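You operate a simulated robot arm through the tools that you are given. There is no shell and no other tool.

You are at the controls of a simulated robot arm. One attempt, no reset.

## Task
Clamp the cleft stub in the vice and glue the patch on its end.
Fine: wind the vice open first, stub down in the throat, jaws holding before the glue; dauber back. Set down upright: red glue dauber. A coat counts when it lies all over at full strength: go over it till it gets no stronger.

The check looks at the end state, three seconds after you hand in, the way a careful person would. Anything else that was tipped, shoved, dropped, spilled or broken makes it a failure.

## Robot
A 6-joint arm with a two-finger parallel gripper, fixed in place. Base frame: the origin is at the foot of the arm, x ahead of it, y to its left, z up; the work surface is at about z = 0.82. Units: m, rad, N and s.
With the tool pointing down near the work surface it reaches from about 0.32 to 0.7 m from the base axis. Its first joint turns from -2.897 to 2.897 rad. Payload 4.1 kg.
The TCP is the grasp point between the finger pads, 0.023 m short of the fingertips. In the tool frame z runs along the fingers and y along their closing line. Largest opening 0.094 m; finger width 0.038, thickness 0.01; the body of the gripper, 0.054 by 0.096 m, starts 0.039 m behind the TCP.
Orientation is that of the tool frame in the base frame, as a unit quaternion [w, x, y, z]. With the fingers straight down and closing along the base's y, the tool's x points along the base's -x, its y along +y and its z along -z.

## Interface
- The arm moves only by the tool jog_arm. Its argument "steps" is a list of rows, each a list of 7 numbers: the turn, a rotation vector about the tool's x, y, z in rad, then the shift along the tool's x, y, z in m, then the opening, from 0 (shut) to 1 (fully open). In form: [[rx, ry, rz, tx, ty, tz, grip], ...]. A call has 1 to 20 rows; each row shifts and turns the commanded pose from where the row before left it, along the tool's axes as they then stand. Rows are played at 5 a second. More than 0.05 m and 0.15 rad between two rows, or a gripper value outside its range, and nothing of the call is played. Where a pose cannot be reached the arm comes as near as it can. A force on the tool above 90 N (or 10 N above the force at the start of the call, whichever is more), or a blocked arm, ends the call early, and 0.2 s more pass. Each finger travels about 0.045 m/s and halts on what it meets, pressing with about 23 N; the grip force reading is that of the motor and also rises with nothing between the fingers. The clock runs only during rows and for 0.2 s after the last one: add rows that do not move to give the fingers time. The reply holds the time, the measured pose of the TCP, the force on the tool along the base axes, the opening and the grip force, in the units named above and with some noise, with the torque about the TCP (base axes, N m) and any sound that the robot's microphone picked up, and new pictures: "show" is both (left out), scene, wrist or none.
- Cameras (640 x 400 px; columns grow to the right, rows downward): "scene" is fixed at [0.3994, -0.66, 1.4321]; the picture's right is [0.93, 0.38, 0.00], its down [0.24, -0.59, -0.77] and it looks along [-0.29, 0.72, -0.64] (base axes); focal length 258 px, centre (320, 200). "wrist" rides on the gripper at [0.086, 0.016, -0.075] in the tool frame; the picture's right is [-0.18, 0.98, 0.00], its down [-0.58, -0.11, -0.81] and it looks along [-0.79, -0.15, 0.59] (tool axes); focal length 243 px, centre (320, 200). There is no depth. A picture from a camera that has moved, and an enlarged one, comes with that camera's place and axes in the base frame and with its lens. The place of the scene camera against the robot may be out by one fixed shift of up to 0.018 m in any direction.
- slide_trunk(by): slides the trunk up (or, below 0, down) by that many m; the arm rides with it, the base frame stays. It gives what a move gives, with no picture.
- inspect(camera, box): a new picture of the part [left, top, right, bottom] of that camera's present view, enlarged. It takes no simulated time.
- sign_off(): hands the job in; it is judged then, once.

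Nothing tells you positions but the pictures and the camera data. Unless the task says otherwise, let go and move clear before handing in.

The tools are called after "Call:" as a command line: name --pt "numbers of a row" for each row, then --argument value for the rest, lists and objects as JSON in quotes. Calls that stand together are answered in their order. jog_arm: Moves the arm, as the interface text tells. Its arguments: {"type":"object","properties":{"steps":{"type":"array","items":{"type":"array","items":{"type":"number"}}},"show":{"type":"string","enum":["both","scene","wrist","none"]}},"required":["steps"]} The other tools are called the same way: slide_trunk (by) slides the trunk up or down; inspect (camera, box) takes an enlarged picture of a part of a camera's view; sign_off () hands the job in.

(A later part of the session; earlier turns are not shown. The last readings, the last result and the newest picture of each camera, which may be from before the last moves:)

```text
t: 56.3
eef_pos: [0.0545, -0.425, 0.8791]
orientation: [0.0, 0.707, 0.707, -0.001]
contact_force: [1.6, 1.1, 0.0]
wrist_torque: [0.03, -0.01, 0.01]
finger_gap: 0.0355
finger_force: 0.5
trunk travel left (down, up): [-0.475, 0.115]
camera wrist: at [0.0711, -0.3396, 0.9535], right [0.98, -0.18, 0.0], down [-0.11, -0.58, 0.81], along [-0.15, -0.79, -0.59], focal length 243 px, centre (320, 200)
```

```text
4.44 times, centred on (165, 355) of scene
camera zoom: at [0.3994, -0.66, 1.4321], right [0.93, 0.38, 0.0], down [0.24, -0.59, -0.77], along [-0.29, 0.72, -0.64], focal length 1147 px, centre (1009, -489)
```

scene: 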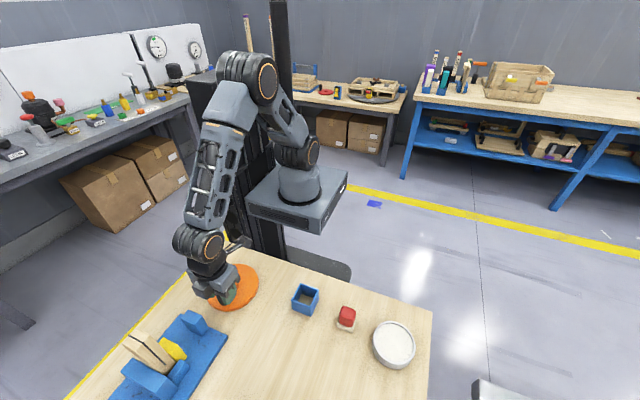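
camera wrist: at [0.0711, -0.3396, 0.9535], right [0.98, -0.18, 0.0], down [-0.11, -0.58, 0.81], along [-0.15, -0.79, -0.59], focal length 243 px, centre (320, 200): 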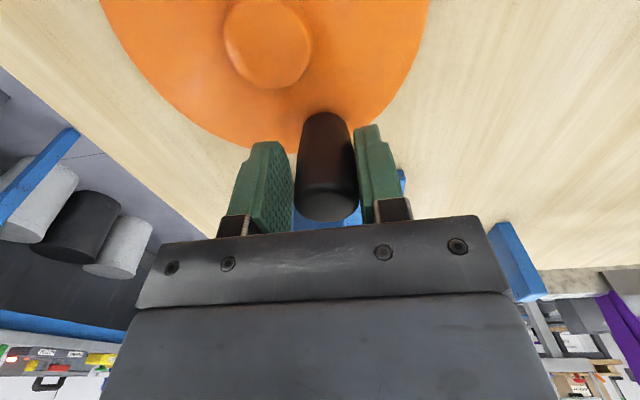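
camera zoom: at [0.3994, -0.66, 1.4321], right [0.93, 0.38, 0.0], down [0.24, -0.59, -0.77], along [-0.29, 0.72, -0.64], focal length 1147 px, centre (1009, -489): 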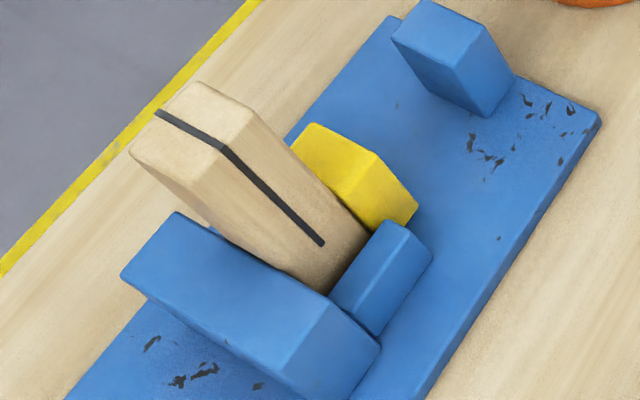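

The jaw and stub didn't move over this last 12°, so it has made contact. I'll wind a little further to build up holding force, watching for resistance.

Call:
jog_arm --pt "0 0 0 -0.0013 -0.005 0 0.37" --pt "0 0 0 -0.0008 -0.0051 0 0.37" --pt "0 0 0 0 0 0 0.37" --pt "0 0 0 0 0 0 0.37" --show "both"

Call:
inspect --camera "scene" --box '[110, 310, 220, 400]'

```text
t: 57.3
eef_pos: [0.0438, -0.4264, 0.8787]
orientation: [0.001, 0.707, 0.707, -0.001]
contact_force: [1.3, -0.5, -1.6]
wrist_torque: [0.01, 0.0, -0.01]
finger_gap: 0.035
finger_force: 0.4
trunk travel left (down, up): [-0.475, 0.115]
camera wrist: at [0.0606, -0.3415, 0.952], right [0.98, -0.18, 0.0], down [-0.11, -0.58, 0.81], along [-0.15, -0.79, -0.59], focal length 243 px, centre (320, 200)
```

scene: 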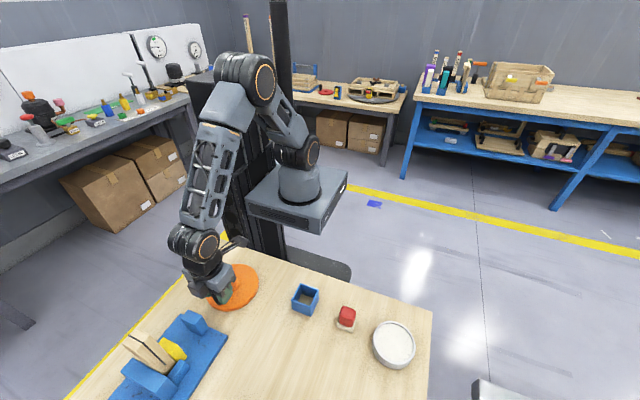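
wrist: 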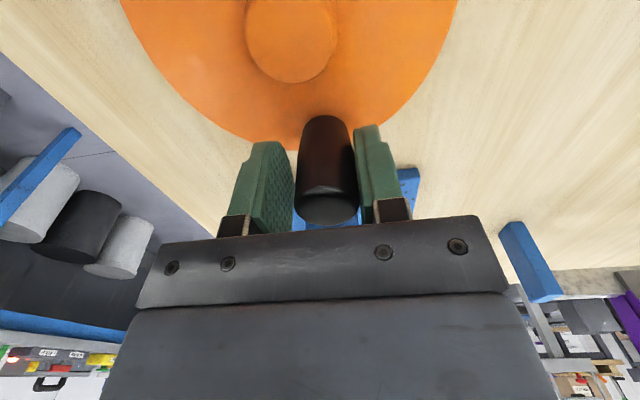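

```text
4.44 times, centred on (165, 355) of scene
camera zoom: at [0.3994, -0.66, 1.4321], right [0.93, 0.38, 0.0], down [0.24, -0.59, -0.77], along [-0.29, 0.72, -0.64], focal length 1147 px, centre (1009, -489)
```

zoom: 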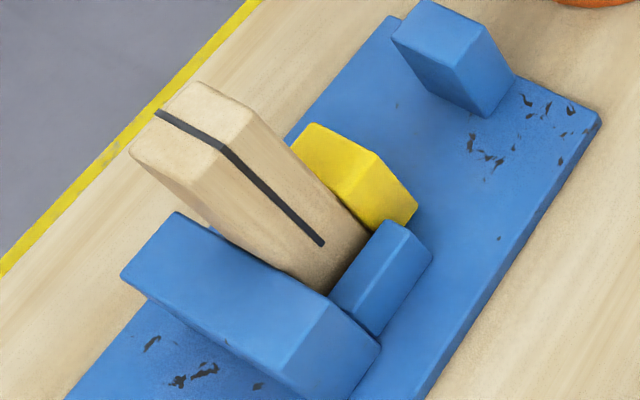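

The jaw is stationary against the stub while the wheel takes up slack. I'll add about 24° more for a firm hold and check the reaction.

Call:
jog_arm --pt "0 0 0 -0.0003 -0.0051 0 0.37" --pt "0 0 0 0.0003 -0.0051 0 0.37" --pt "0 0 0 0.0008 -0.0051 0 0.37" --pt "0 0 0 0.0013 -0.005 0 0.37" --pt "0 0 0 0 0 0 0.37" --pt "0 0 0 0 0 0 0.37" --show "both"

Call:
inspect --camera "scene" --box '[110, 310, 220, 400]'

```text
t: 58.7
eef_pos: [0.0238, -0.4252, 0.8791]
orientation: [0.001, 0.707, 0.707, -0.001]
contact_force: [1.9, 0.2, 0.4]
wrist_torque: [0.02, -0.03, -0.01]
finger_gap: 0.0355
finger_force: 1.2
trunk travel left (down, up): [-0.475, 0.115]
camera wrist: at [0.0407, -0.3396, 0.9525], right [0.98, -0.18, 0.0], down [-0.11, -0.58, 0.81], along [-0.15, -0.79, -0.59], focal length 243 px, centre (320, 200)
```

scene: 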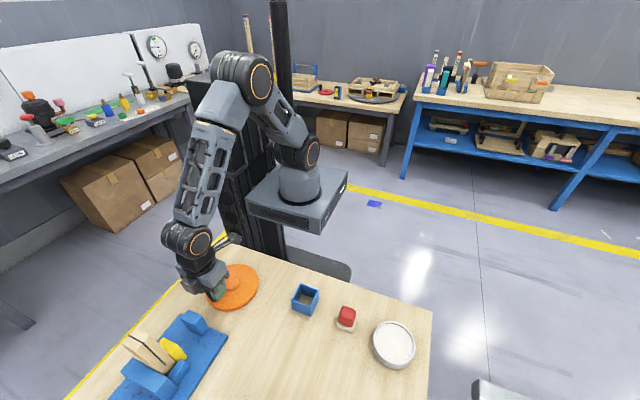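
wrist: 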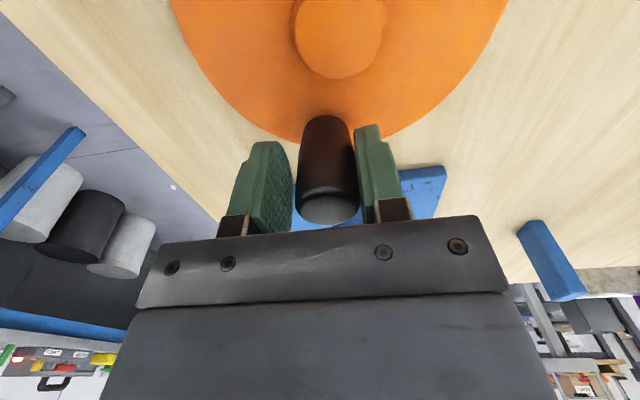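

```text
4.44 times, centred on (165, 355) of scene
camera zoom: at [0.3994, -0.66, 1.4321], right [0.93, 0.38, 0.0], down [0.24, -0.59, -0.77], along [-0.29, 0.72, -0.64], focal length 1147 px, centre (1009, -489)
```

zoom: 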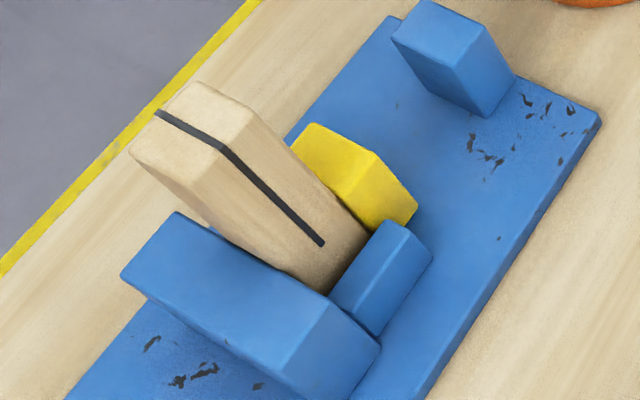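

The jaw is firmly seated. I'll lift off the knob, confirm the wheel stays put, then move over the dauber for a close look.

Call:
jog_arm --pt "0 0 0 0 0 0 0.5" --pt "0 0 0 0 0 -0.045 0.5" --pt "0 0 0 0 0 -0.045 0.5" --pt "0 0 0 0 0 -0.045 0.6" --pt "0 0 0 0 0 -0.045 0.7" --pt "0 0 0 0.0136 0.0454 0 0.8" --pt "0 0 0 0.0136 0.0454 0 0.8" --pt "0 0 0 0.0136 0.0454 0 0.8" --pt "0 0 0 0.0136 0.0454 0 0.8" --pt "0 0 0 0.0136 0.0454 0 0.8" --pt "0 0 0 0.0136 0.0454 0 0.8" --pt "0 0 0 0.0136 0.0454 0 0.8" --pt "0 0 0 0 0 0 0.8" --show "both"

Call:
inspect --camera "wrist" --box '[240, 0, 500, 150]'

Call:
inspect --camera "scene" --box '[100, 240, 280, 400]'

Call:
inspect --camera "scene" --box '[320, 290, 430, 380]'

```text
t: 61.5
eef_pos: [0.3434, -0.3297, 1.0584]
orientation: [0.001, 0.708, 0.707, 0.0]
contact_force: [0.8, 0.4, -0.5]
wrist_torque: [0.01, -0.01, -0.01]
finger_gap: 0.0754
finger_force: 0.1
trunk travel left (down, up): [-0.475, 0.115]
camera wrist: at [0.3613, -0.2432, 1.133], right [0.98, -0.18, 0.0], down [-0.11, -0.58, 0.81], along [-0.15, -0.79, -0.59], focal length 243 px, centre (320, 200)
```

scene: 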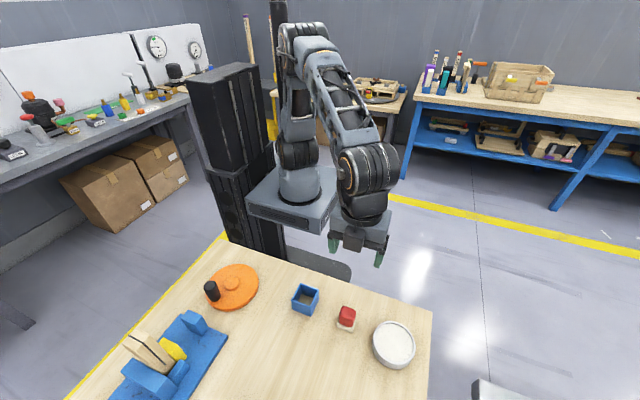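
wrist: 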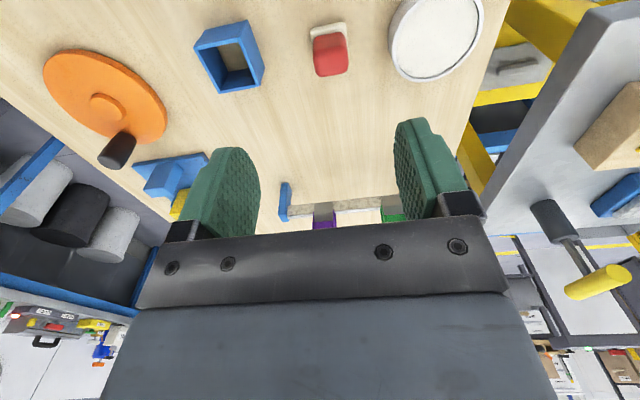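

```text
2.46 times, centred on (370, 75) of wrist
camera zoom: at [0.3613, -0.2432, 1.133], right [0.98, -0.18, 0.0], down [-0.11, -0.58, 0.81], along [-0.15, -0.79, -0.59], focal length 597 px, centre (197, 508)
```

zoom: 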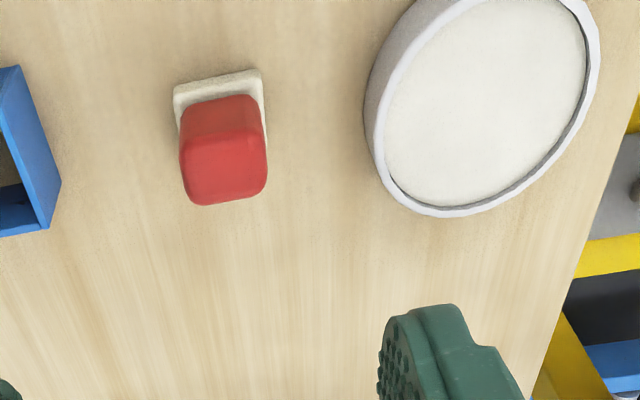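

```text
2.50 times, centred on (190, 320) of scene
camera zoom: at [0.3994, -0.66, 1.4321], right [0.93, 0.38, 0.0], down [0.24, -0.59, -0.77], along [-0.29, 0.72, -0.64], focal length 645 px, centre (645, -100)
```

zoom: 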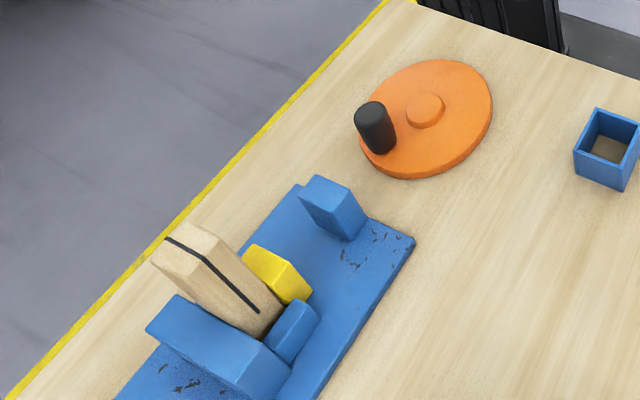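

```text
4.44 times, centred on (375, 335) of scene
camera zoom: at [0.3994, -0.66, 1.4321], right [0.93, 0.38, 0.0], down [0.24, -0.59, -0.77], along [-0.29, 0.72, -0.64], focal length 1147 px, centre (76, -400)
```

zoom: 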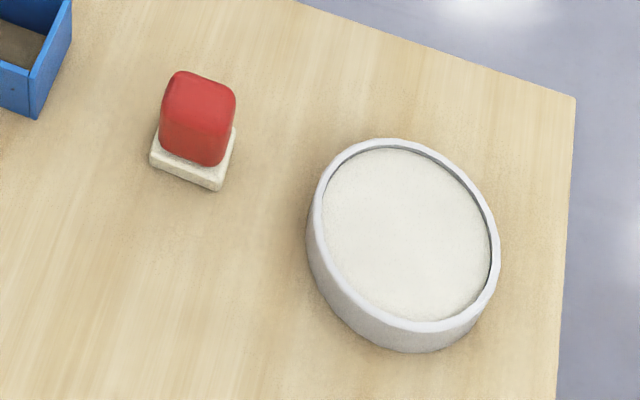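

The knob stayed put and the stub stands clamped. The dauber is a red handle about 0.03 square on a cream pad centred near (0.351, -0.361), and the glue dish is centred near (0.464, -0.367). I'll hover closer over the dauber to refine that.

Call:
jog_arm --pt "0 0 0 -0.01 0.003 0.0333 0.7" --pt "0 0 0 -0.01 0.003 0.0333 0.7" --pt "0 0 0 -0.01 0.003 0.0333 0.7" --pt "0 0 0 0 0 0 0.7" --show "wrist"

Call:
inspect --camera "wrist" --box '[220, 0, 420, 160]'

```text
t: 62.5
eef_pos: [0.3522, -0.3585, 0.9597]
orientation: [0.001, 0.707, 0.707, -0.002]
contact_force: [-0.5, -0.5, -0.1]
wrist_torque: [0.01, 0.0, 0.01]
finger_gap: 0.0659
finger_force: 0.1
trunk travel left (down, up): [-0.475, 0.115]
camera wrist: at [0.3698, -0.2727, 1.0333], right [0.98, -0.18, 0.0], down [-0.11, -0.58, 0.81], along [-0.15, -0.79, -0.59], focal length 243 px, centre (320, 200)
```

wrist: 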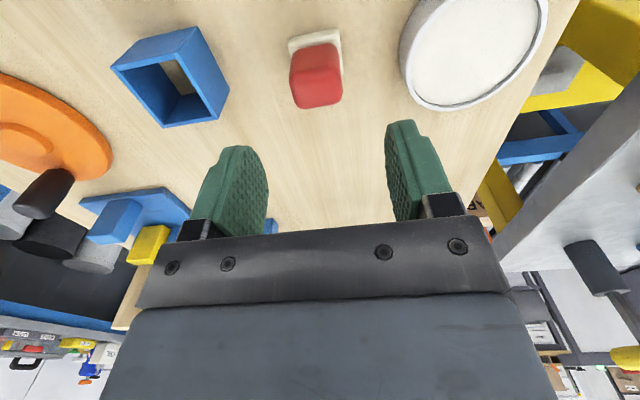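

```text
2.50 times, centred on (320, 80) of wrist
camera zoom: at [0.3698, -0.2727, 1.0333], right [0.98, -0.18, 0.0], down [-0.11, -0.58, 0.81], along [-0.15, -0.79, -0.59], focal length 606 px, centre (320, 500)
```

zoom: 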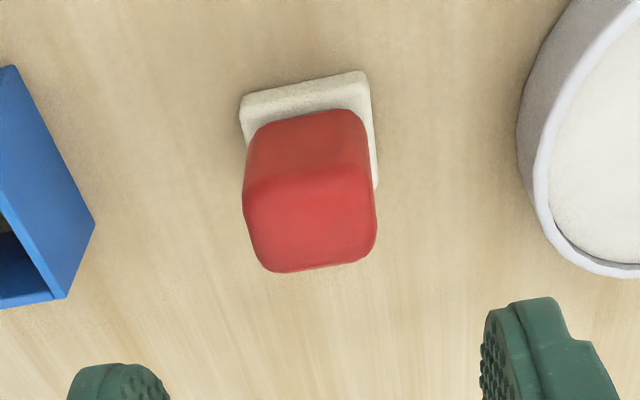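

The dauber is centred at about (0.351, -0.362), handle roughly 0.034 wide with its top near z=0.872. I'll lower around it with the fingertips above the pad, then grip.

Call:
jog_arm --pt "0 0 0 -0.002 0 0.034 0.7" --pt "0 0 0 0 0 0.034 0.7" --pt "0 0 0 0 0 0.034 0.7" --pt "0 0 0 0 0 0 0.7" --pt "0 0 0 0 0 0 0.2" --pt "0 0 0 0 0 0 0.2" --pt "0 0 0 0 0 0 0.2" --pt "0 0 0 0 0 0 0.2" --show "both"

Call:
inspect --camera "wrist" --box '[220, 40, 420, 240]'

Call:
inspect --camera "scene" --box '[300, 270, 430, 380]'

```text
t: 64.3
eef_pos: [0.3511, -0.3598, 0.8585]
orientation: [0.001, 0.707, 0.707, -0.001]
contact_force: [0.4, 0.1, 0.1]
wrist_torque: [-0.03, 0.01, -0.02]
finger_gap: 0.0355
finger_force: 23.1
trunk travel left (down, up): [-0.475, 0.115]
camera wrist: at [0.3675, -0.2737, 0.9317], right [0.98, -0.18, 0.0], down [-0.11, -0.58, 0.81], along [-0.15, -0.79, -0.59], focal length 243 px, centre (320, 200)
```

scene: 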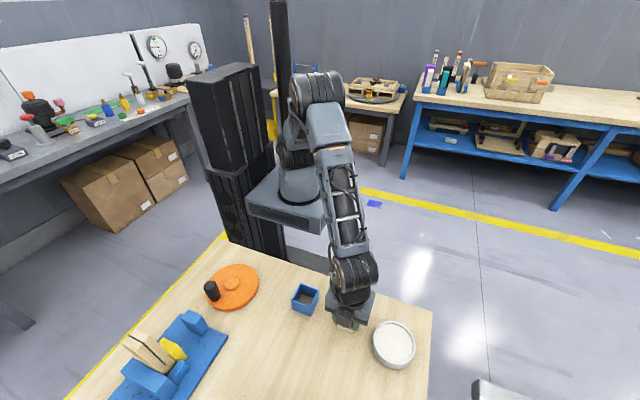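
wrist: 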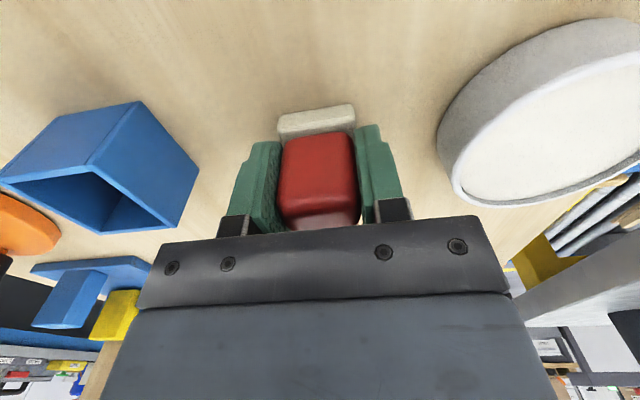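

```text
2.00 times, centred on (320, 140) of wrist
camera zoom: at [0.3675, -0.2737, 0.9317], right [0.98, -0.18, 0.0], down [-0.11, -0.58, 0.81], along [-0.15, -0.79, -0.59], focal length 485 px, centre (320, 320)
```

zoom: 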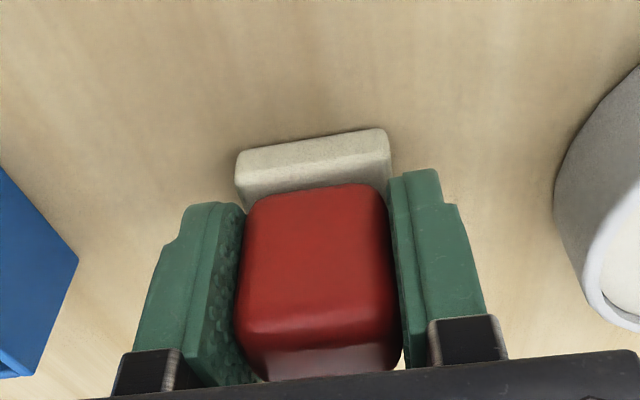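

```text
3.64 times, centred on (365, 325) of scene
camera zoom: at [0.3994, -0.66, 1.4321], right [0.93, 0.38, 0.0], down [0.24, -0.59, -0.77], along [-0.29, 0.72, -0.64], focal length 938 px, centre (156, -254)
```

zoom: 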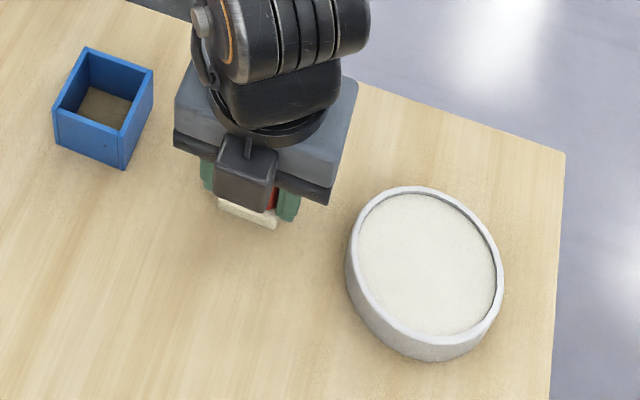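

The dauber is gripped with a gap of 0.0355. For putting it back, its resting TCP pose is (0.351, -0.362, 0.858). I'll lift it and carry it over the glue dish.

Call:
jog_arm --pt "0 0 0 0 0 -0.02 0.2" --pt "0 0 0 0 0 -0.04 0.2" --pt "0 0 0 0 0 -0.03 0.2" --pt "0 0 0 -0.0017 0.0377 0 0.2" --pt "0 0 0 -0.0017 0.0377 0 0.2" --pt "0 0 0 -0.0016 0.0376 0 0.2" --pt "0 0 0 0 0 0 0.2" --show "both"

Call:
inspect --camera "wrist" --box '[200, 0, 440, 240]'

Call:
inspect --camera "scene" --box '[300, 270, 450, 390]'

```text
t: 65.9
eef_pos: [0.4651, -0.3657, 0.9439]
orientation: [0.002, 0.707, 0.707, -0.001]
contact_force: [0.2, -0.2, -0.5]
wrist_torque: [-0.01, 0.01, 0.01]
finger_gap: 0.0355
finger_force: 22.7
trunk travel left (down, up): [-0.475, 0.115]
camera wrist: at [0.4828, -0.2797, 1.0181], right [0.98, -0.18, 0.0], down [-0.11, -0.58, 0.81], along [-0.15, -0.79, -0.59], focal length 243 px, centre (320, 200)
```

scene: 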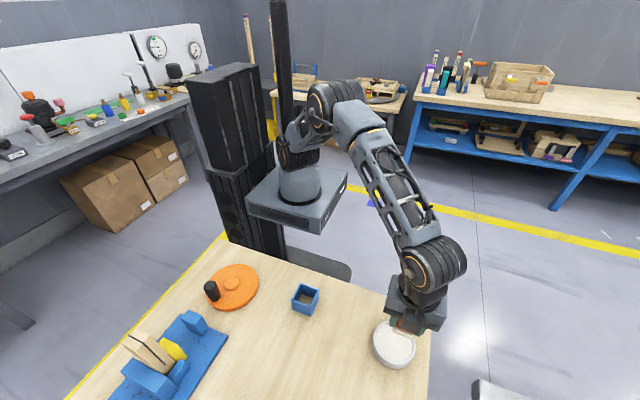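
wrist: 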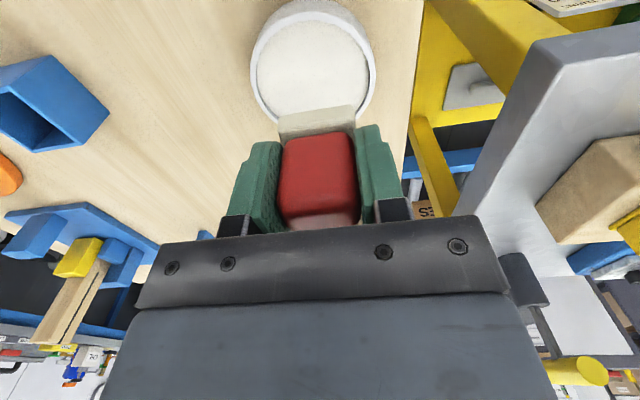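

```text
1.67 times, centred on (320, 120) of wrist
camera zoom: at [0.4828, -0.2797, 1.0181], right [0.98, -0.18, 0.0], down [-0.11, -0.58, 0.81], along [-0.15, -0.79, -0.59], focal length 404 px, centre (320, 333)
```

zoom: 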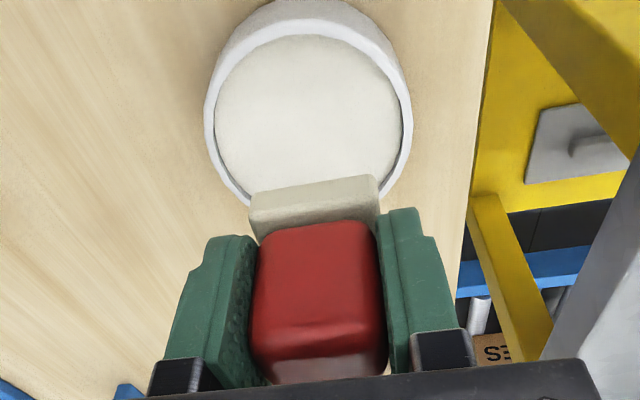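

```text
3.33 times, centred on (375, 330) of scene
camera zoom: at [0.3994, -0.66, 1.4321], right [0.93, 0.38, 0.0], down [0.24, -0.59, -0.77], along [-0.29, 0.72, -0.64], focal length 860 px, centre (137, -233)
```

zoom: 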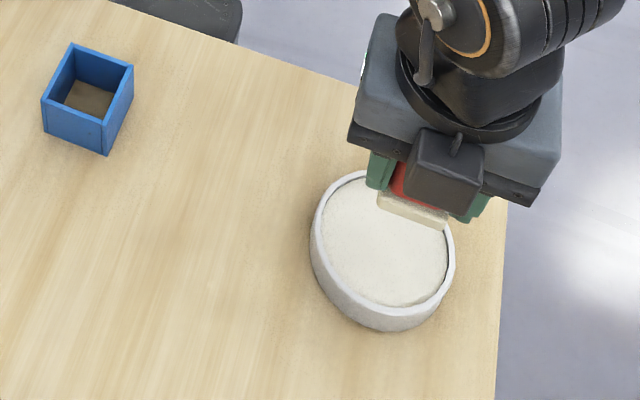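

The dauber is centred over the dish. I'll lower it in steps until the pad meets the glue.

Call:
jog_arm --pt "0 0 0 0 0 0.02 0.2" --pt "0 0 0 0 0 0.02 0.2" --pt "0 0 0 0 0 0.01 0.2" --pt "0 0 0 0 0 0.005 0.2" --pt "0 0 0 0 0 0 0.2" --show "both"

Call:
inspect --camera "scene" --box '[340, 290, 450, 390]'

```text
t: 67.1
eef_pos: [0.465, -0.367, 0.8935]
orientation: [0.002, 0.707, 0.707, -0.001]
contact_force: [-0.2, -0.1, -0.4]
wrist_torque: [0.01, -0.01, 0.02]
finger_gap: 0.0355
finger_force: 23.2
trunk travel left (down, up): [-0.475, 0.115]
camera wrist: at [0.4814, -0.2817, 0.966], right [0.98, -0.18, 0.0], down [-0.11, -0.58, 0.81], along [-0.15, -0.79, -0.59], focal length 243 px, centre (320, 200)
```

scene: 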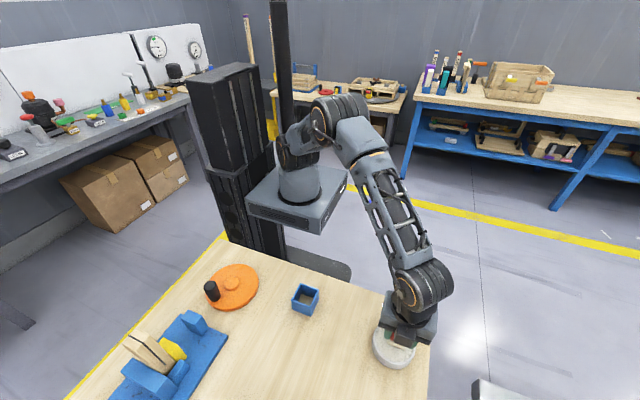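
wrist: 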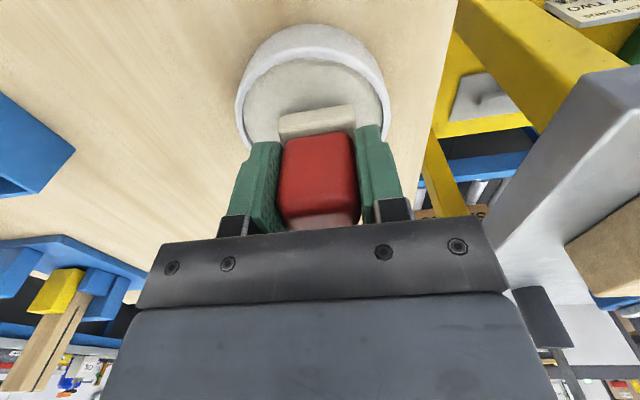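

```text
4.00 times, centred on (395, 340) of scene
camera zoom: at [0.3994, -0.66, 1.4321], right [0.93, 0.38, 0.0], down [0.24, -0.59, -0.77], along [-0.29, 0.72, -0.64], focal length 1032 px, centre (20, -360)
```

zoom: 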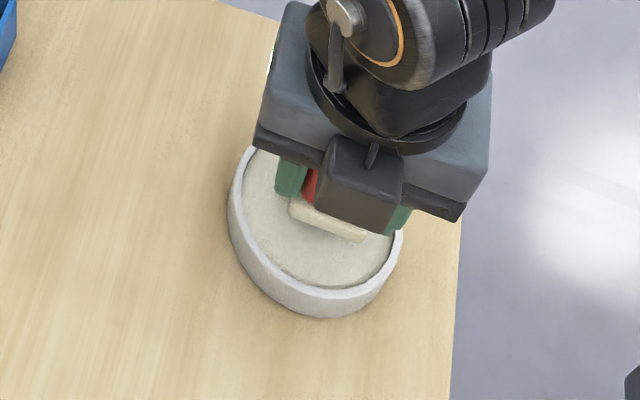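

Call:
jog_arm --pt "0 0 0 0 0 0.004 0.2" --pt "0 0 0 0 0 0.004 0.2" --pt "0 0 0 0 0 0.003 0.2" --pt "0 0 0 0 0 0 0.2" --show "none"

```text
t: 68.1
eef_pos: [0.4641, -0.3675, 0.8836]
orientation: [0.003, 0.707, 0.708, -0.001]
contact_force: [2.5, 0.0, 16.1]
wrist_torque: [0.05, 0.07, 0.0]
finger_gap: 0.0354
finger_force: 22.8
trunk travel left (down, up): [-0.475, 0.115]
```

The pad is pressed on the glue with about 16 N. I'll dwell a moment to load it, then lift clear and look.

Call:
jog_arm --pt "0 0 0 0 0 0 0.2" --pt "0 0 0 0 0 0 0.2" --pt "0 0 0 0 0 0 0.2" --pt "0 0 0 0 0 0 0.2" --pt "0 0 0 0 0 0 0.2" --pt "0 0 0 0 0 -0.01 0.2" --pt "0 0 0 0 0 -0.03 0.2" --pt "0 0 0 0 0 -0.04 0.2" --pt "0 0 0 0 0 -0.04 0.2" --pt "0 0 0 0 0 0 0.2" --show "both"

Call:
inspect --camera "scene" --box '[340, 270, 450, 390]'

Call:
inspect --camera "wrist" --box '[220, 0, 420, 240]'

```text
t: 70.3
eef_pos: [0.4641, -0.367, 0.9999]
orientation: [0.002, 0.707, 0.707, -0.001]
contact_force: [0.5, 0.4, -0.1]
wrist_torque: [0.01, 0.04, 0.04]
finger_gap: 0.0356
finger_force: 23.3
trunk travel left (down, up): [-0.475, 0.115]
camera wrist: at [0.4816, -0.2813, 1.0738], right [0.98, -0.18, 0.0], down [-0.11, -0.58, 0.81], along [-0.15, -0.79, -0.59], focal length 243 px, centre (320, 200)
```

scene: 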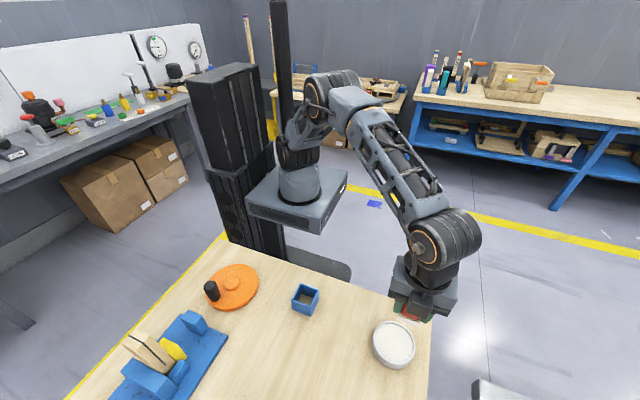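
wrist: 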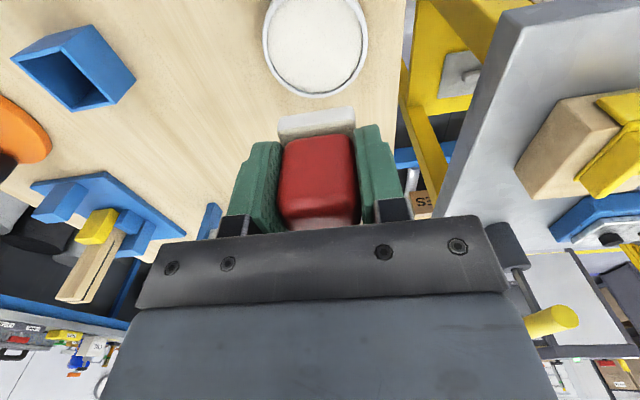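

```text
3.33 times, centred on (395, 330) of scene
camera zoom: at [0.3994, -0.66, 1.4321], right [0.93, 0.38, 0.0], down [0.24, -0.59, -0.77], along [-0.29, 0.72, -0.64], focal length 860 px, centre (70, -233)
```

zoom: 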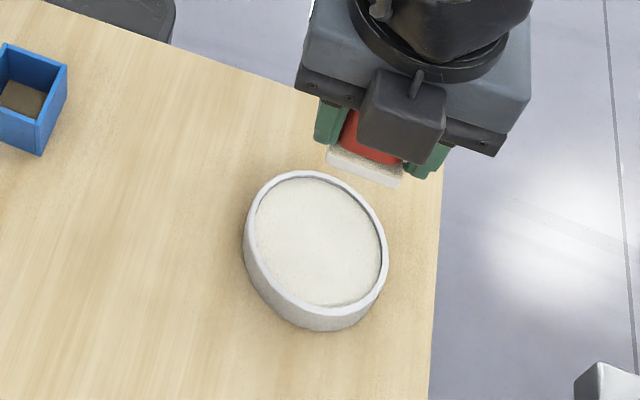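

```text
1.67 times, centred on (320, 120) of wrist
camera zoom: at [0.4816, -0.2813, 1.0738], right [0.98, -0.18, 0.0], down [-0.11, -0.58, 0.81], along [-0.15, -0.79, -0.59], focal length 404 px, centre (320, 333)
```

zoom: 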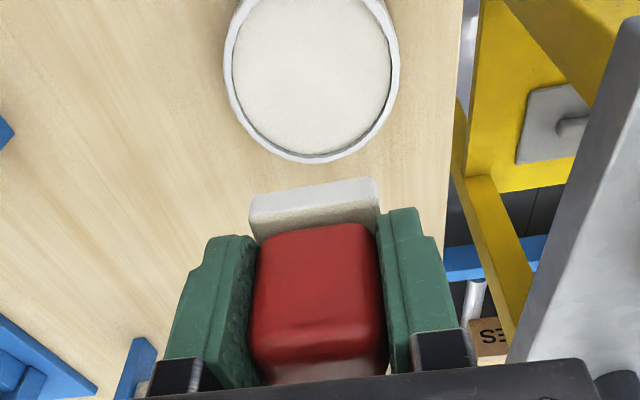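

The pad's face now looks whiter, so it took glue. I'll carry it high across to above the stub's end at about (0.041, -0.596).

Call:
jog_arm --pt "0 0 0 0 0 -0.04 0.2" --pt "0 0 0 0 0 -0.04 0.2" --pt "0 0 0 -0.0228 -0.0423 0 0.2" --pt "0 0 0 -0.0228 -0.0423 0 0.2" --pt "0 0 0 -0.0228 -0.0423 0 0.2" --pt "0 0 0 -0.0228 -0.0423 0 0.2" --pt "0 0 0 -0.0228 -0.0423 0 0.2" --pt "0 0 0 -0.0228 -0.0423 0 0.2" --pt "0 0 0 -0.0228 -0.0423 0 0.2" --pt "0 0 0 -0.0228 -0.0423 0 0.2" --pt "0 0 0 -0.0228 -0.0423 0 0.2" --pt "0 0 0 -0.0228 -0.0423 0 0.2" --pt "0 0 0 0 0 0 0.2" --show "both"

Call:
inspect --camera "wrist" --box '[240, 0, 400, 160]'

Call:
inspect --camera "scene" --box '[80, 270, 240, 400]'

```text
t: 73.1
eef_pos: [0.0419, -0.5983, 1.0809]
orientation: [0.001, 0.707, 0.708, -0.001]
contact_force: [0.4, 0.1, -1.1]
wrist_torque: [0.04, -0.05, -0.04]
finger_gap: 0.0356
finger_force: 22.4
trunk travel left (down, up): [-0.475, 0.115]
camera wrist: at [0.0587, -0.5117, 1.1543], right [0.98, -0.18, 0.0], down [-0.11, -0.58, 0.81], along [-0.15, -0.79, -0.59], focal length 243 px, centre (320, 200)
```

scene: 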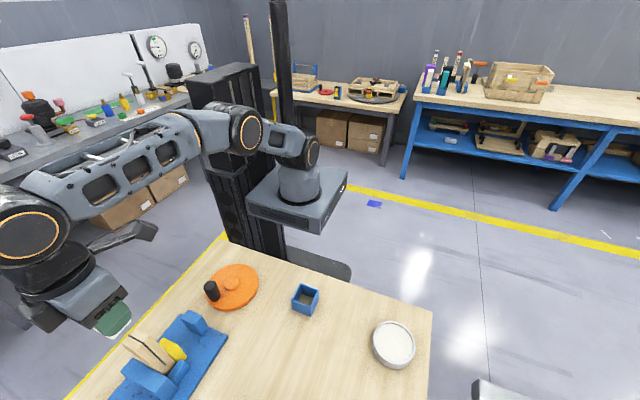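
wrist: 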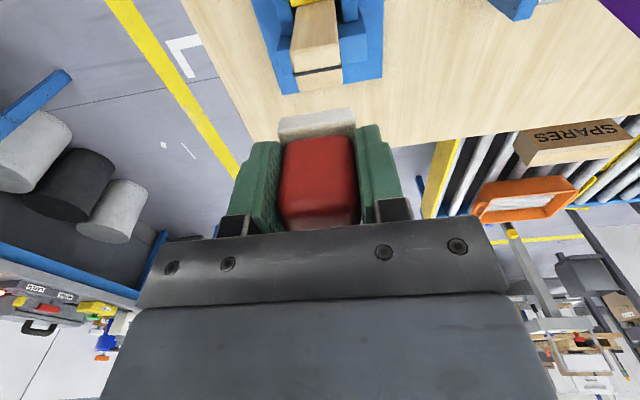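

```text
2.50 times, centred on (320, 80) of wrist
camera zoom: at [0.0587, -0.5117, 1.1543], right [0.98, -0.18, 0.0], down [-0.11, -0.58, 0.81], along [-0.15, -0.79, -0.59], focal length 606 px, centre (320, 500)
```

zoom: 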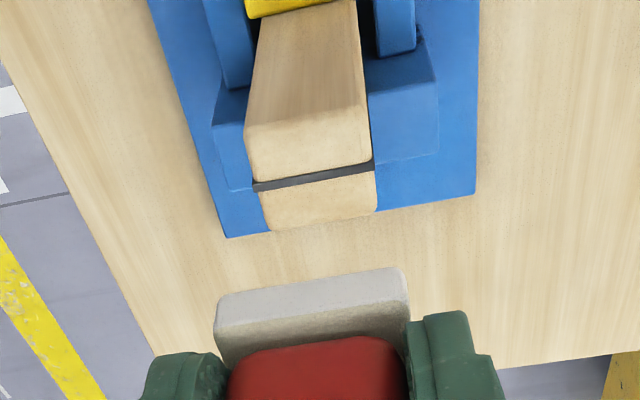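

```text
3.08 times, centred on (160, 335) of scene
camera zoom: at [0.3994, -0.66, 1.4321], right [0.93, 0.38, 0.0], down [0.24, -0.59, -0.77], along [-0.29, 0.72, -0.64], focal length 794 px, centre (812, -215)
```

zoom: 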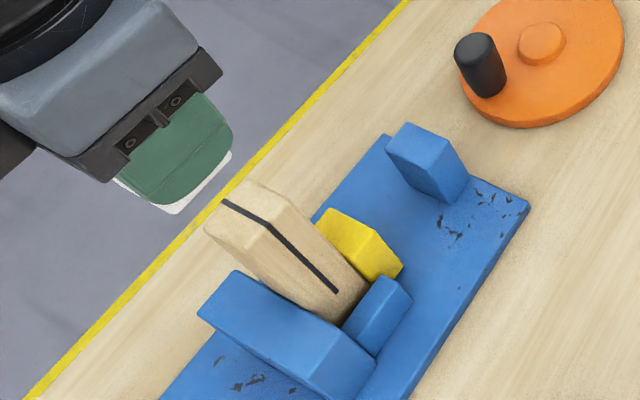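

The stub's top centre is near (0.0415, -0.592), and the pad sits about 8 mm too far in -y. I'll shift toward +y, come lower and recheck the relative alignment.

Call:
jog_arm --pt "0 0 0 0.007 0.0005 0.015 0.2" --pt "0 0 0 0 0 0.02 0.2" --pt "0 0 0 0 0 0 0.2" --pt "0 0 0 0 0 0 0.2" --show "both"

Call:
inspect --camera "wrist" --box '[240, 20, 400, 180]'

Call:
inspect --camera "scene" --box '[80, 290, 220, 400]'

```text
t: 74.1
eef_pos: [0.042, -0.5878, 1.0457]
orientation: [0.0, 0.707, 0.707, -0.001]
contact_force: [0.0, 0.2, -0.2]
wrist_torque: [-0.02, -0.02, -0.01]
finger_gap: 0.0357
finger_force: 22.9
trunk travel left (down, up): [-0.475, 0.115]
camera wrist: at [0.0588, -0.5021, 1.1199], right [0.98, -0.18, 0.0], down [-0.11, -0.58, 0.81], along [-0.15, -0.79, -0.59], focal length 243 px, centre (320, 200)
```

scene: 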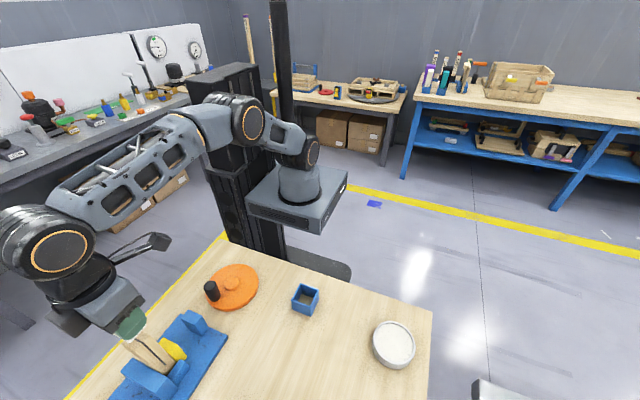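
wrist: 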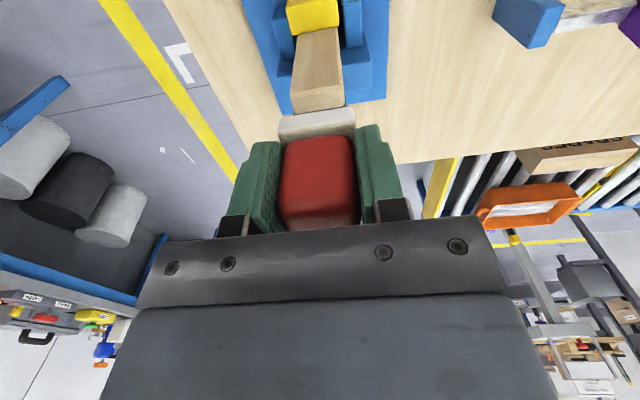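

```text
2.50 times, centred on (320, 100) of wrist
camera zoom: at [0.0588, -0.5021, 1.1199], right [0.98, -0.18, 0.0], down [-0.11, -0.58, 0.81], along [-0.15, -0.79, -0.59], focal length 606 px, centre (320, 450)
```

zoom: 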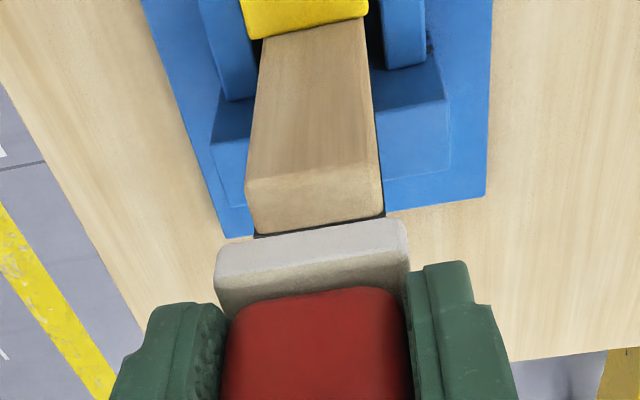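

```text
3.64 times, centred on (150, 345) of scene
camera zoom: at [0.3994, -0.66, 1.4321], right [0.93, 0.38, 0.0], down [0.24, -0.59, -0.77], along [-0.29, 0.72, -0.64], focal length 938 px, centre (938, -327)
```

zoom: 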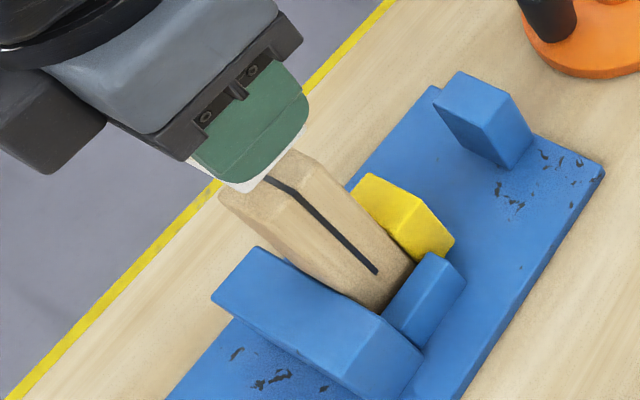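

The pad's outline now covers the stub's top on all sides. I'll lower gently onto the end.

Call:
jog_arm --pt "0 0 0 0 0 0.012 0.2" --pt "0 0 0 0 0 0.008 0.2" --pt "0 0 0 0 0 0.003 0.2" --pt "0 0 0 0 0 0 0.2" --show "none"

```text
t: 75.1
eef_pos: [0.042, -0.5886, 1.0233]
orientation: [0.002, 0.707, 0.707, -0.001]
contact_force: [-0.2, -0.8, -0.2]
wrist_torque: [0.02, 0.01, -0.01]
finger_gap: 0.0353
finger_force: 22.9
trunk travel left (down, up): [-0.475, 0.115]
```

Call:
jog_arm --pt "0 0 0 0 0 0.002 0.2" --pt "0 0 0 0 0 0.002 0.2" --pt "0 0 0 0 0 0 0.2" --show "none"

```text
t: 75.9
eef_pos: [0.0413, -0.5889, 1.0198]
orientation: [0.001, 0.707, 0.707, -0.001]
contact_force: [-0.6, 0.1, -0.1]
wrist_torque: [0.03, -0.03, 0.01]
finger_gap: 0.0355
finger_force: 23.6
trunk travel left (down, up): [-0.475, 0.115]
```

Call:
jog_arm --pt "0 0 0 0 0 0.002 0.2" --pt "0 0 0 0 0 0.002 0.2" --pt "0 0 0 0 0 0 0.2" --show "none"

```text
t: 76.7
eef_pos: [0.0415, -0.5882, 1.0195]
orientation: [0.003, 0.707, 0.708, -0.003]
contact_force: [2.3, -4.8, 23.9]
wrist_torque: [-0.14, -0.03, 0.02]
finger_gap: 0.0356
finger_force: 22.7
trunk travel left (down, up): [-0.475, 0.115]
```

Contact is centred at about 24 N. I'll ease off slightly, dwell, then lift and look at the coat.

Call:
jog_arm --pt "0 0 0 0 0 -0.001 0.2" --pt "0 0 0 0 0 0 0.2" --pt "0 0 0 0 0 0 0.2" --pt "0 0 0 0 0 0 0.2" --pt "0 0 0 0 0 -0.01 0.2" --pt "0 0 0 0 0 -0.025 0.2" --pt "0 0 0 0 0 -0.03 0.2" --pt "0 0 0 0 0 0 0.2" --show "both"

Call:
inspect --camera "wrist" --box '[260, 0, 380, 120]'

Call:
inspect --camera "scene" --box '[100, 310, 200, 400]'

```text
t: 78.5
eef_pos: [0.0446, -0.587, 1.0808]
orientation: [0.0, 0.707, 0.707, 0.0]
contact_force: [-0.3, 0.8, 0.2]
wrist_torque: [-0.01, 0.01, -0.01]
finger_gap: 0.0357
finger_force: 22.8
trunk travel left (down, up): [-0.475, 0.115]
camera wrist: at [0.061, -0.5007, 1.1542], right [0.98, -0.18, 0.0], down [-0.11, -0.58, 0.81], along [-0.15, -0.79, -0.59], focal length 243 px, centre (320, 200)
```

scene: 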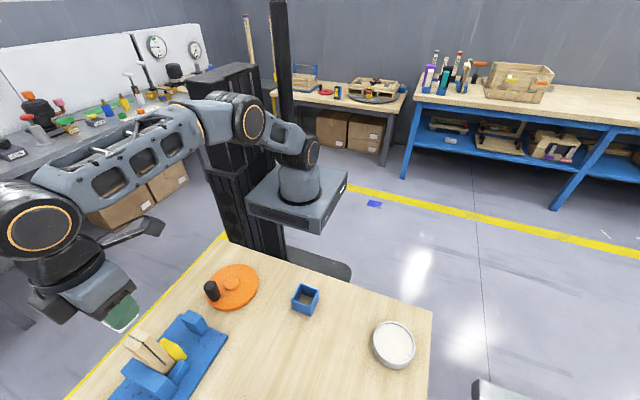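
wrist: 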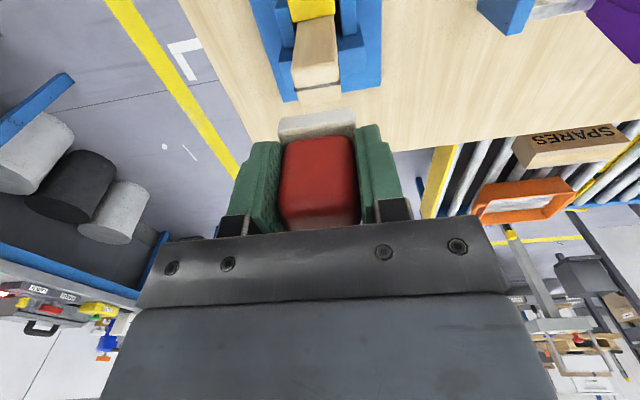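

```text
3.33 times, centred on (320, 60) of wrist
camera zoom: at [0.061, -0.5007, 1.1542], right [0.98, -0.18, 0.0], down [-0.11, -0.58, 0.81], along [-0.15, -0.79, -0.59], focal length 809 px, centre (320, 667)
```

zoom: 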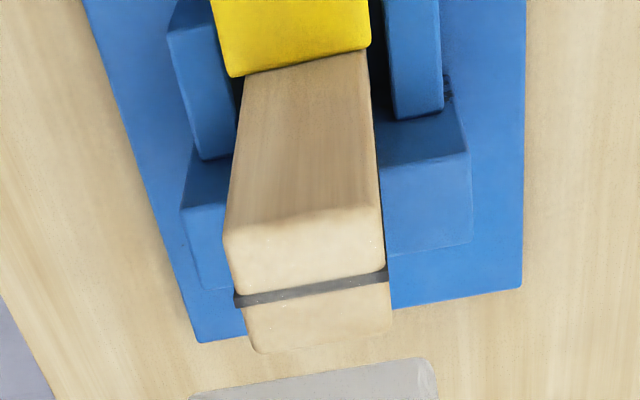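

```text
4.44 times, centred on (150, 355) of scene
camera zoom: at [0.3994, -0.66, 1.4321], right [0.93, 0.38, 0.0], down [0.24, -0.59, -0.77], along [-0.29, 0.72, -0.64], focal length 1147 px, centre (1076, -489)
```

zoom: 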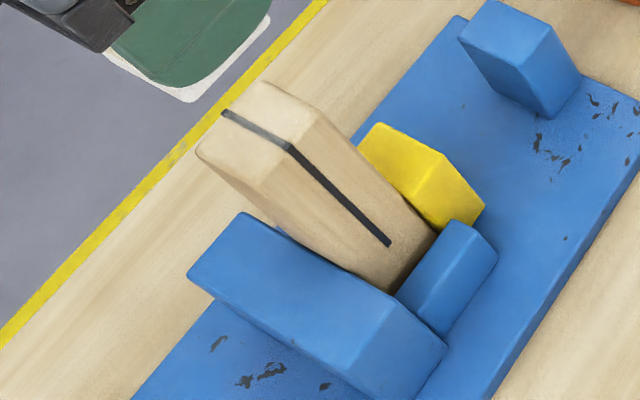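

Call:
inspect --camera "wrist" --box '[285, 50, 345, 110]'

Call:
inspect --camera "scene" --box '[130, 320, 180, 365]'

```text
6.67 times, centred on (315, 80) of wrist
camera zoom: at [0.061, -0.5007, 1.1542], right [0.98, -0.18, 0.0], down [-0.11, -0.58, 0.81], along [-0.15, -0.79, -0.59], focal length 1618 px, centre (353, 1000)
```

zoom: 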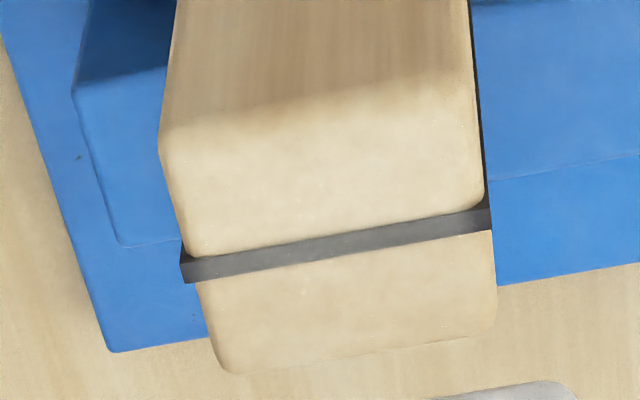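

```text
8.89 times, centred on (155, 342) of scene
camera zoom: at [0.3994, -0.66, 1.4321], right [0.93, 0.38, 0.0], down [0.24, -0.59, -0.77], along [-0.29, 0.72, -0.64], focal length 2294 px, centre (1787, -1067)
```

zoom: 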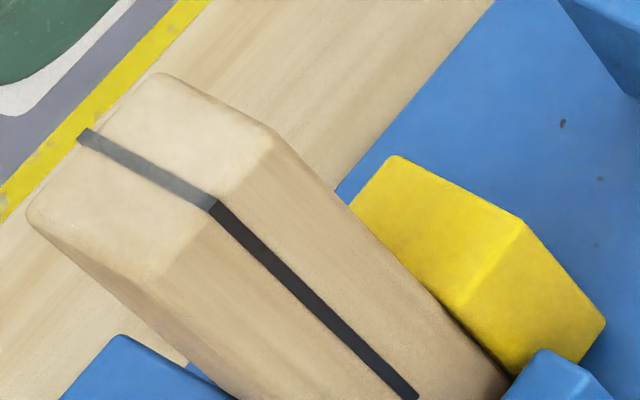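

A thin translucent coat shows on the end and over the slit. I'll dab repeatedly with small offsets in x and y to cover the whole face and strengthen it.

Call:
jog_arm --pt "0 0 0 0 0 0.045 0.2" --pt "0 0 0 0 0 0.0185 0.2" --pt "0 0 0 0 0 0 0.2" --pt "0 0 0 0 0 0 0.2" --pt "0 0 0 0 -0.003 -0.008 0.2" --pt "0 0 0 0 0 0.008 0.2" --pt "0 0 0 0 0 0 0.2" --pt "0 0 0 0 0.006 -0.008 0.2" --pt "0 0 0 0 0 0.008 0.2" --pt "0 0 0 0 0 0 0.2" --pt "0 0 0 0.003 -0.003 -0.008 0.2" --pt "0 0 0 0 0 0.008 0.2" --pt "0 0 0 0 0 0 0.2" --pt "0 0 0 -0.006 0 -0.008 0.2" --pt "0 0 0 0 0 0.008 0.2" --pt "0 0 0 0 0 0 0.2" --pt "0 0 0 0.003 0 -0.008 0.2" --pt "0 0 0 0 0 -0.03 0.2" --pt "0 0 0 0 0 -0.0255 0.2" --pt "0 0 0 0 0 0 0.2" --show "both"

Call:
inspect --camera "wrist" --box '[285, 50, 345, 110]'

Call:
inspect --camera "scene" --box '[130, 320, 180, 365]'

```text
t: 82.7
eef_pos: [0.0421, -0.5879, 1.0811]
orientation: [0.001, 0.707, 0.707, -0.001]
contact_force: [-0.2, 0.9, -0.7]
wrist_torque: [0.03, 0.0, -0.02]
finger_gap: 0.0354
finger_force: 22.7
trunk travel left (down, up): [-0.475, 0.115]
camera wrist: at [0.0584, -0.502, 1.1552], right [0.98, -0.18, 0.0], down [-0.11, -0.58, 0.81], along [-0.15, -0.79, -0.59], focal length 243 px, centre (320, 200)
```

scene: 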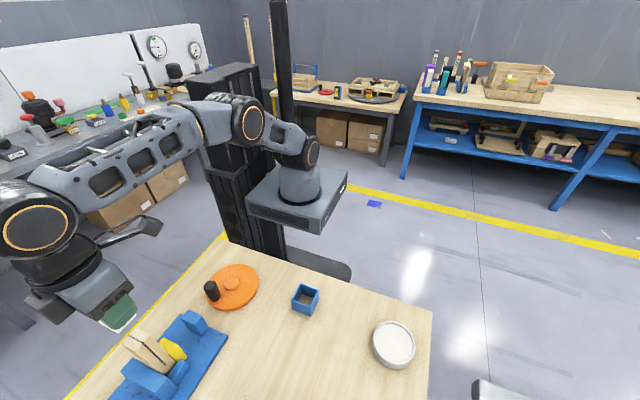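
wrist: 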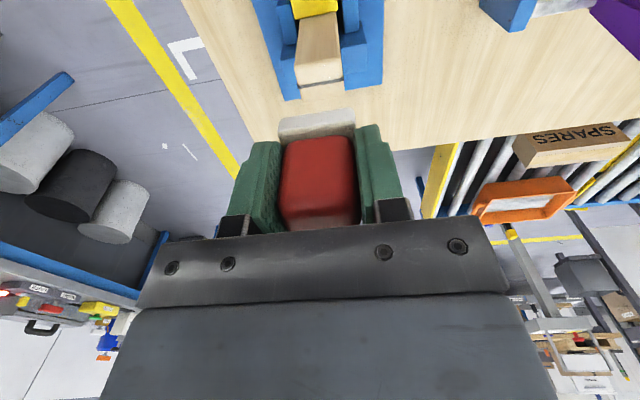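

```text
6.67 times, centred on (315, 80) of wrist
camera zoom: at [0.0584, -0.502, 1.1552], right [0.98, -0.18, 0.0], down [-0.11, -0.58, 0.81], along [-0.15, -0.79, -0.59], focal length 1618 px, centre (353, 1000)
```

zoom: 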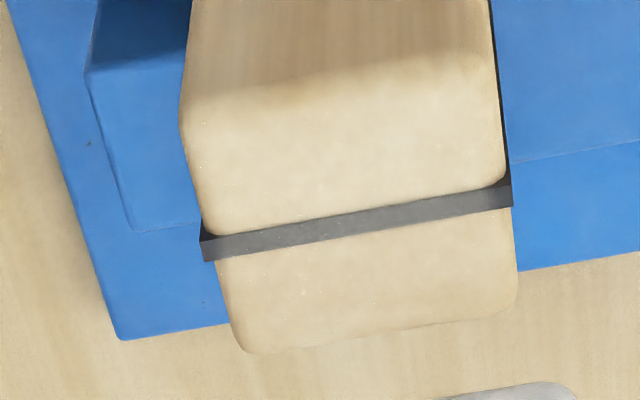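

```text
8.89 times, centred on (155, 342) of scene
camera zoom: at [0.3994, -0.66, 1.4321], right [0.93, 0.38, 0.0], down [0.24, -0.59, -0.77], along [-0.29, 0.72, -0.64], focal length 2294 px, centre (1787, -1067)
```

zoom: 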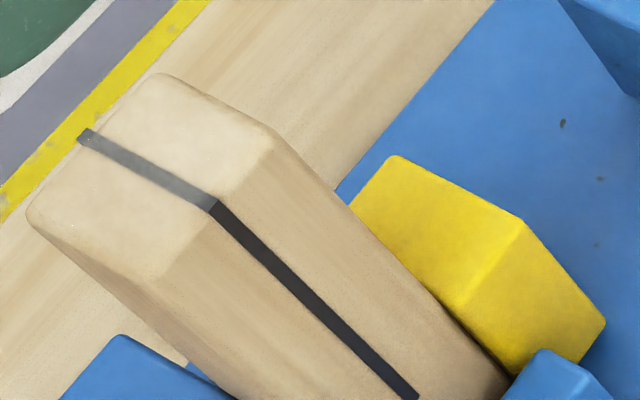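

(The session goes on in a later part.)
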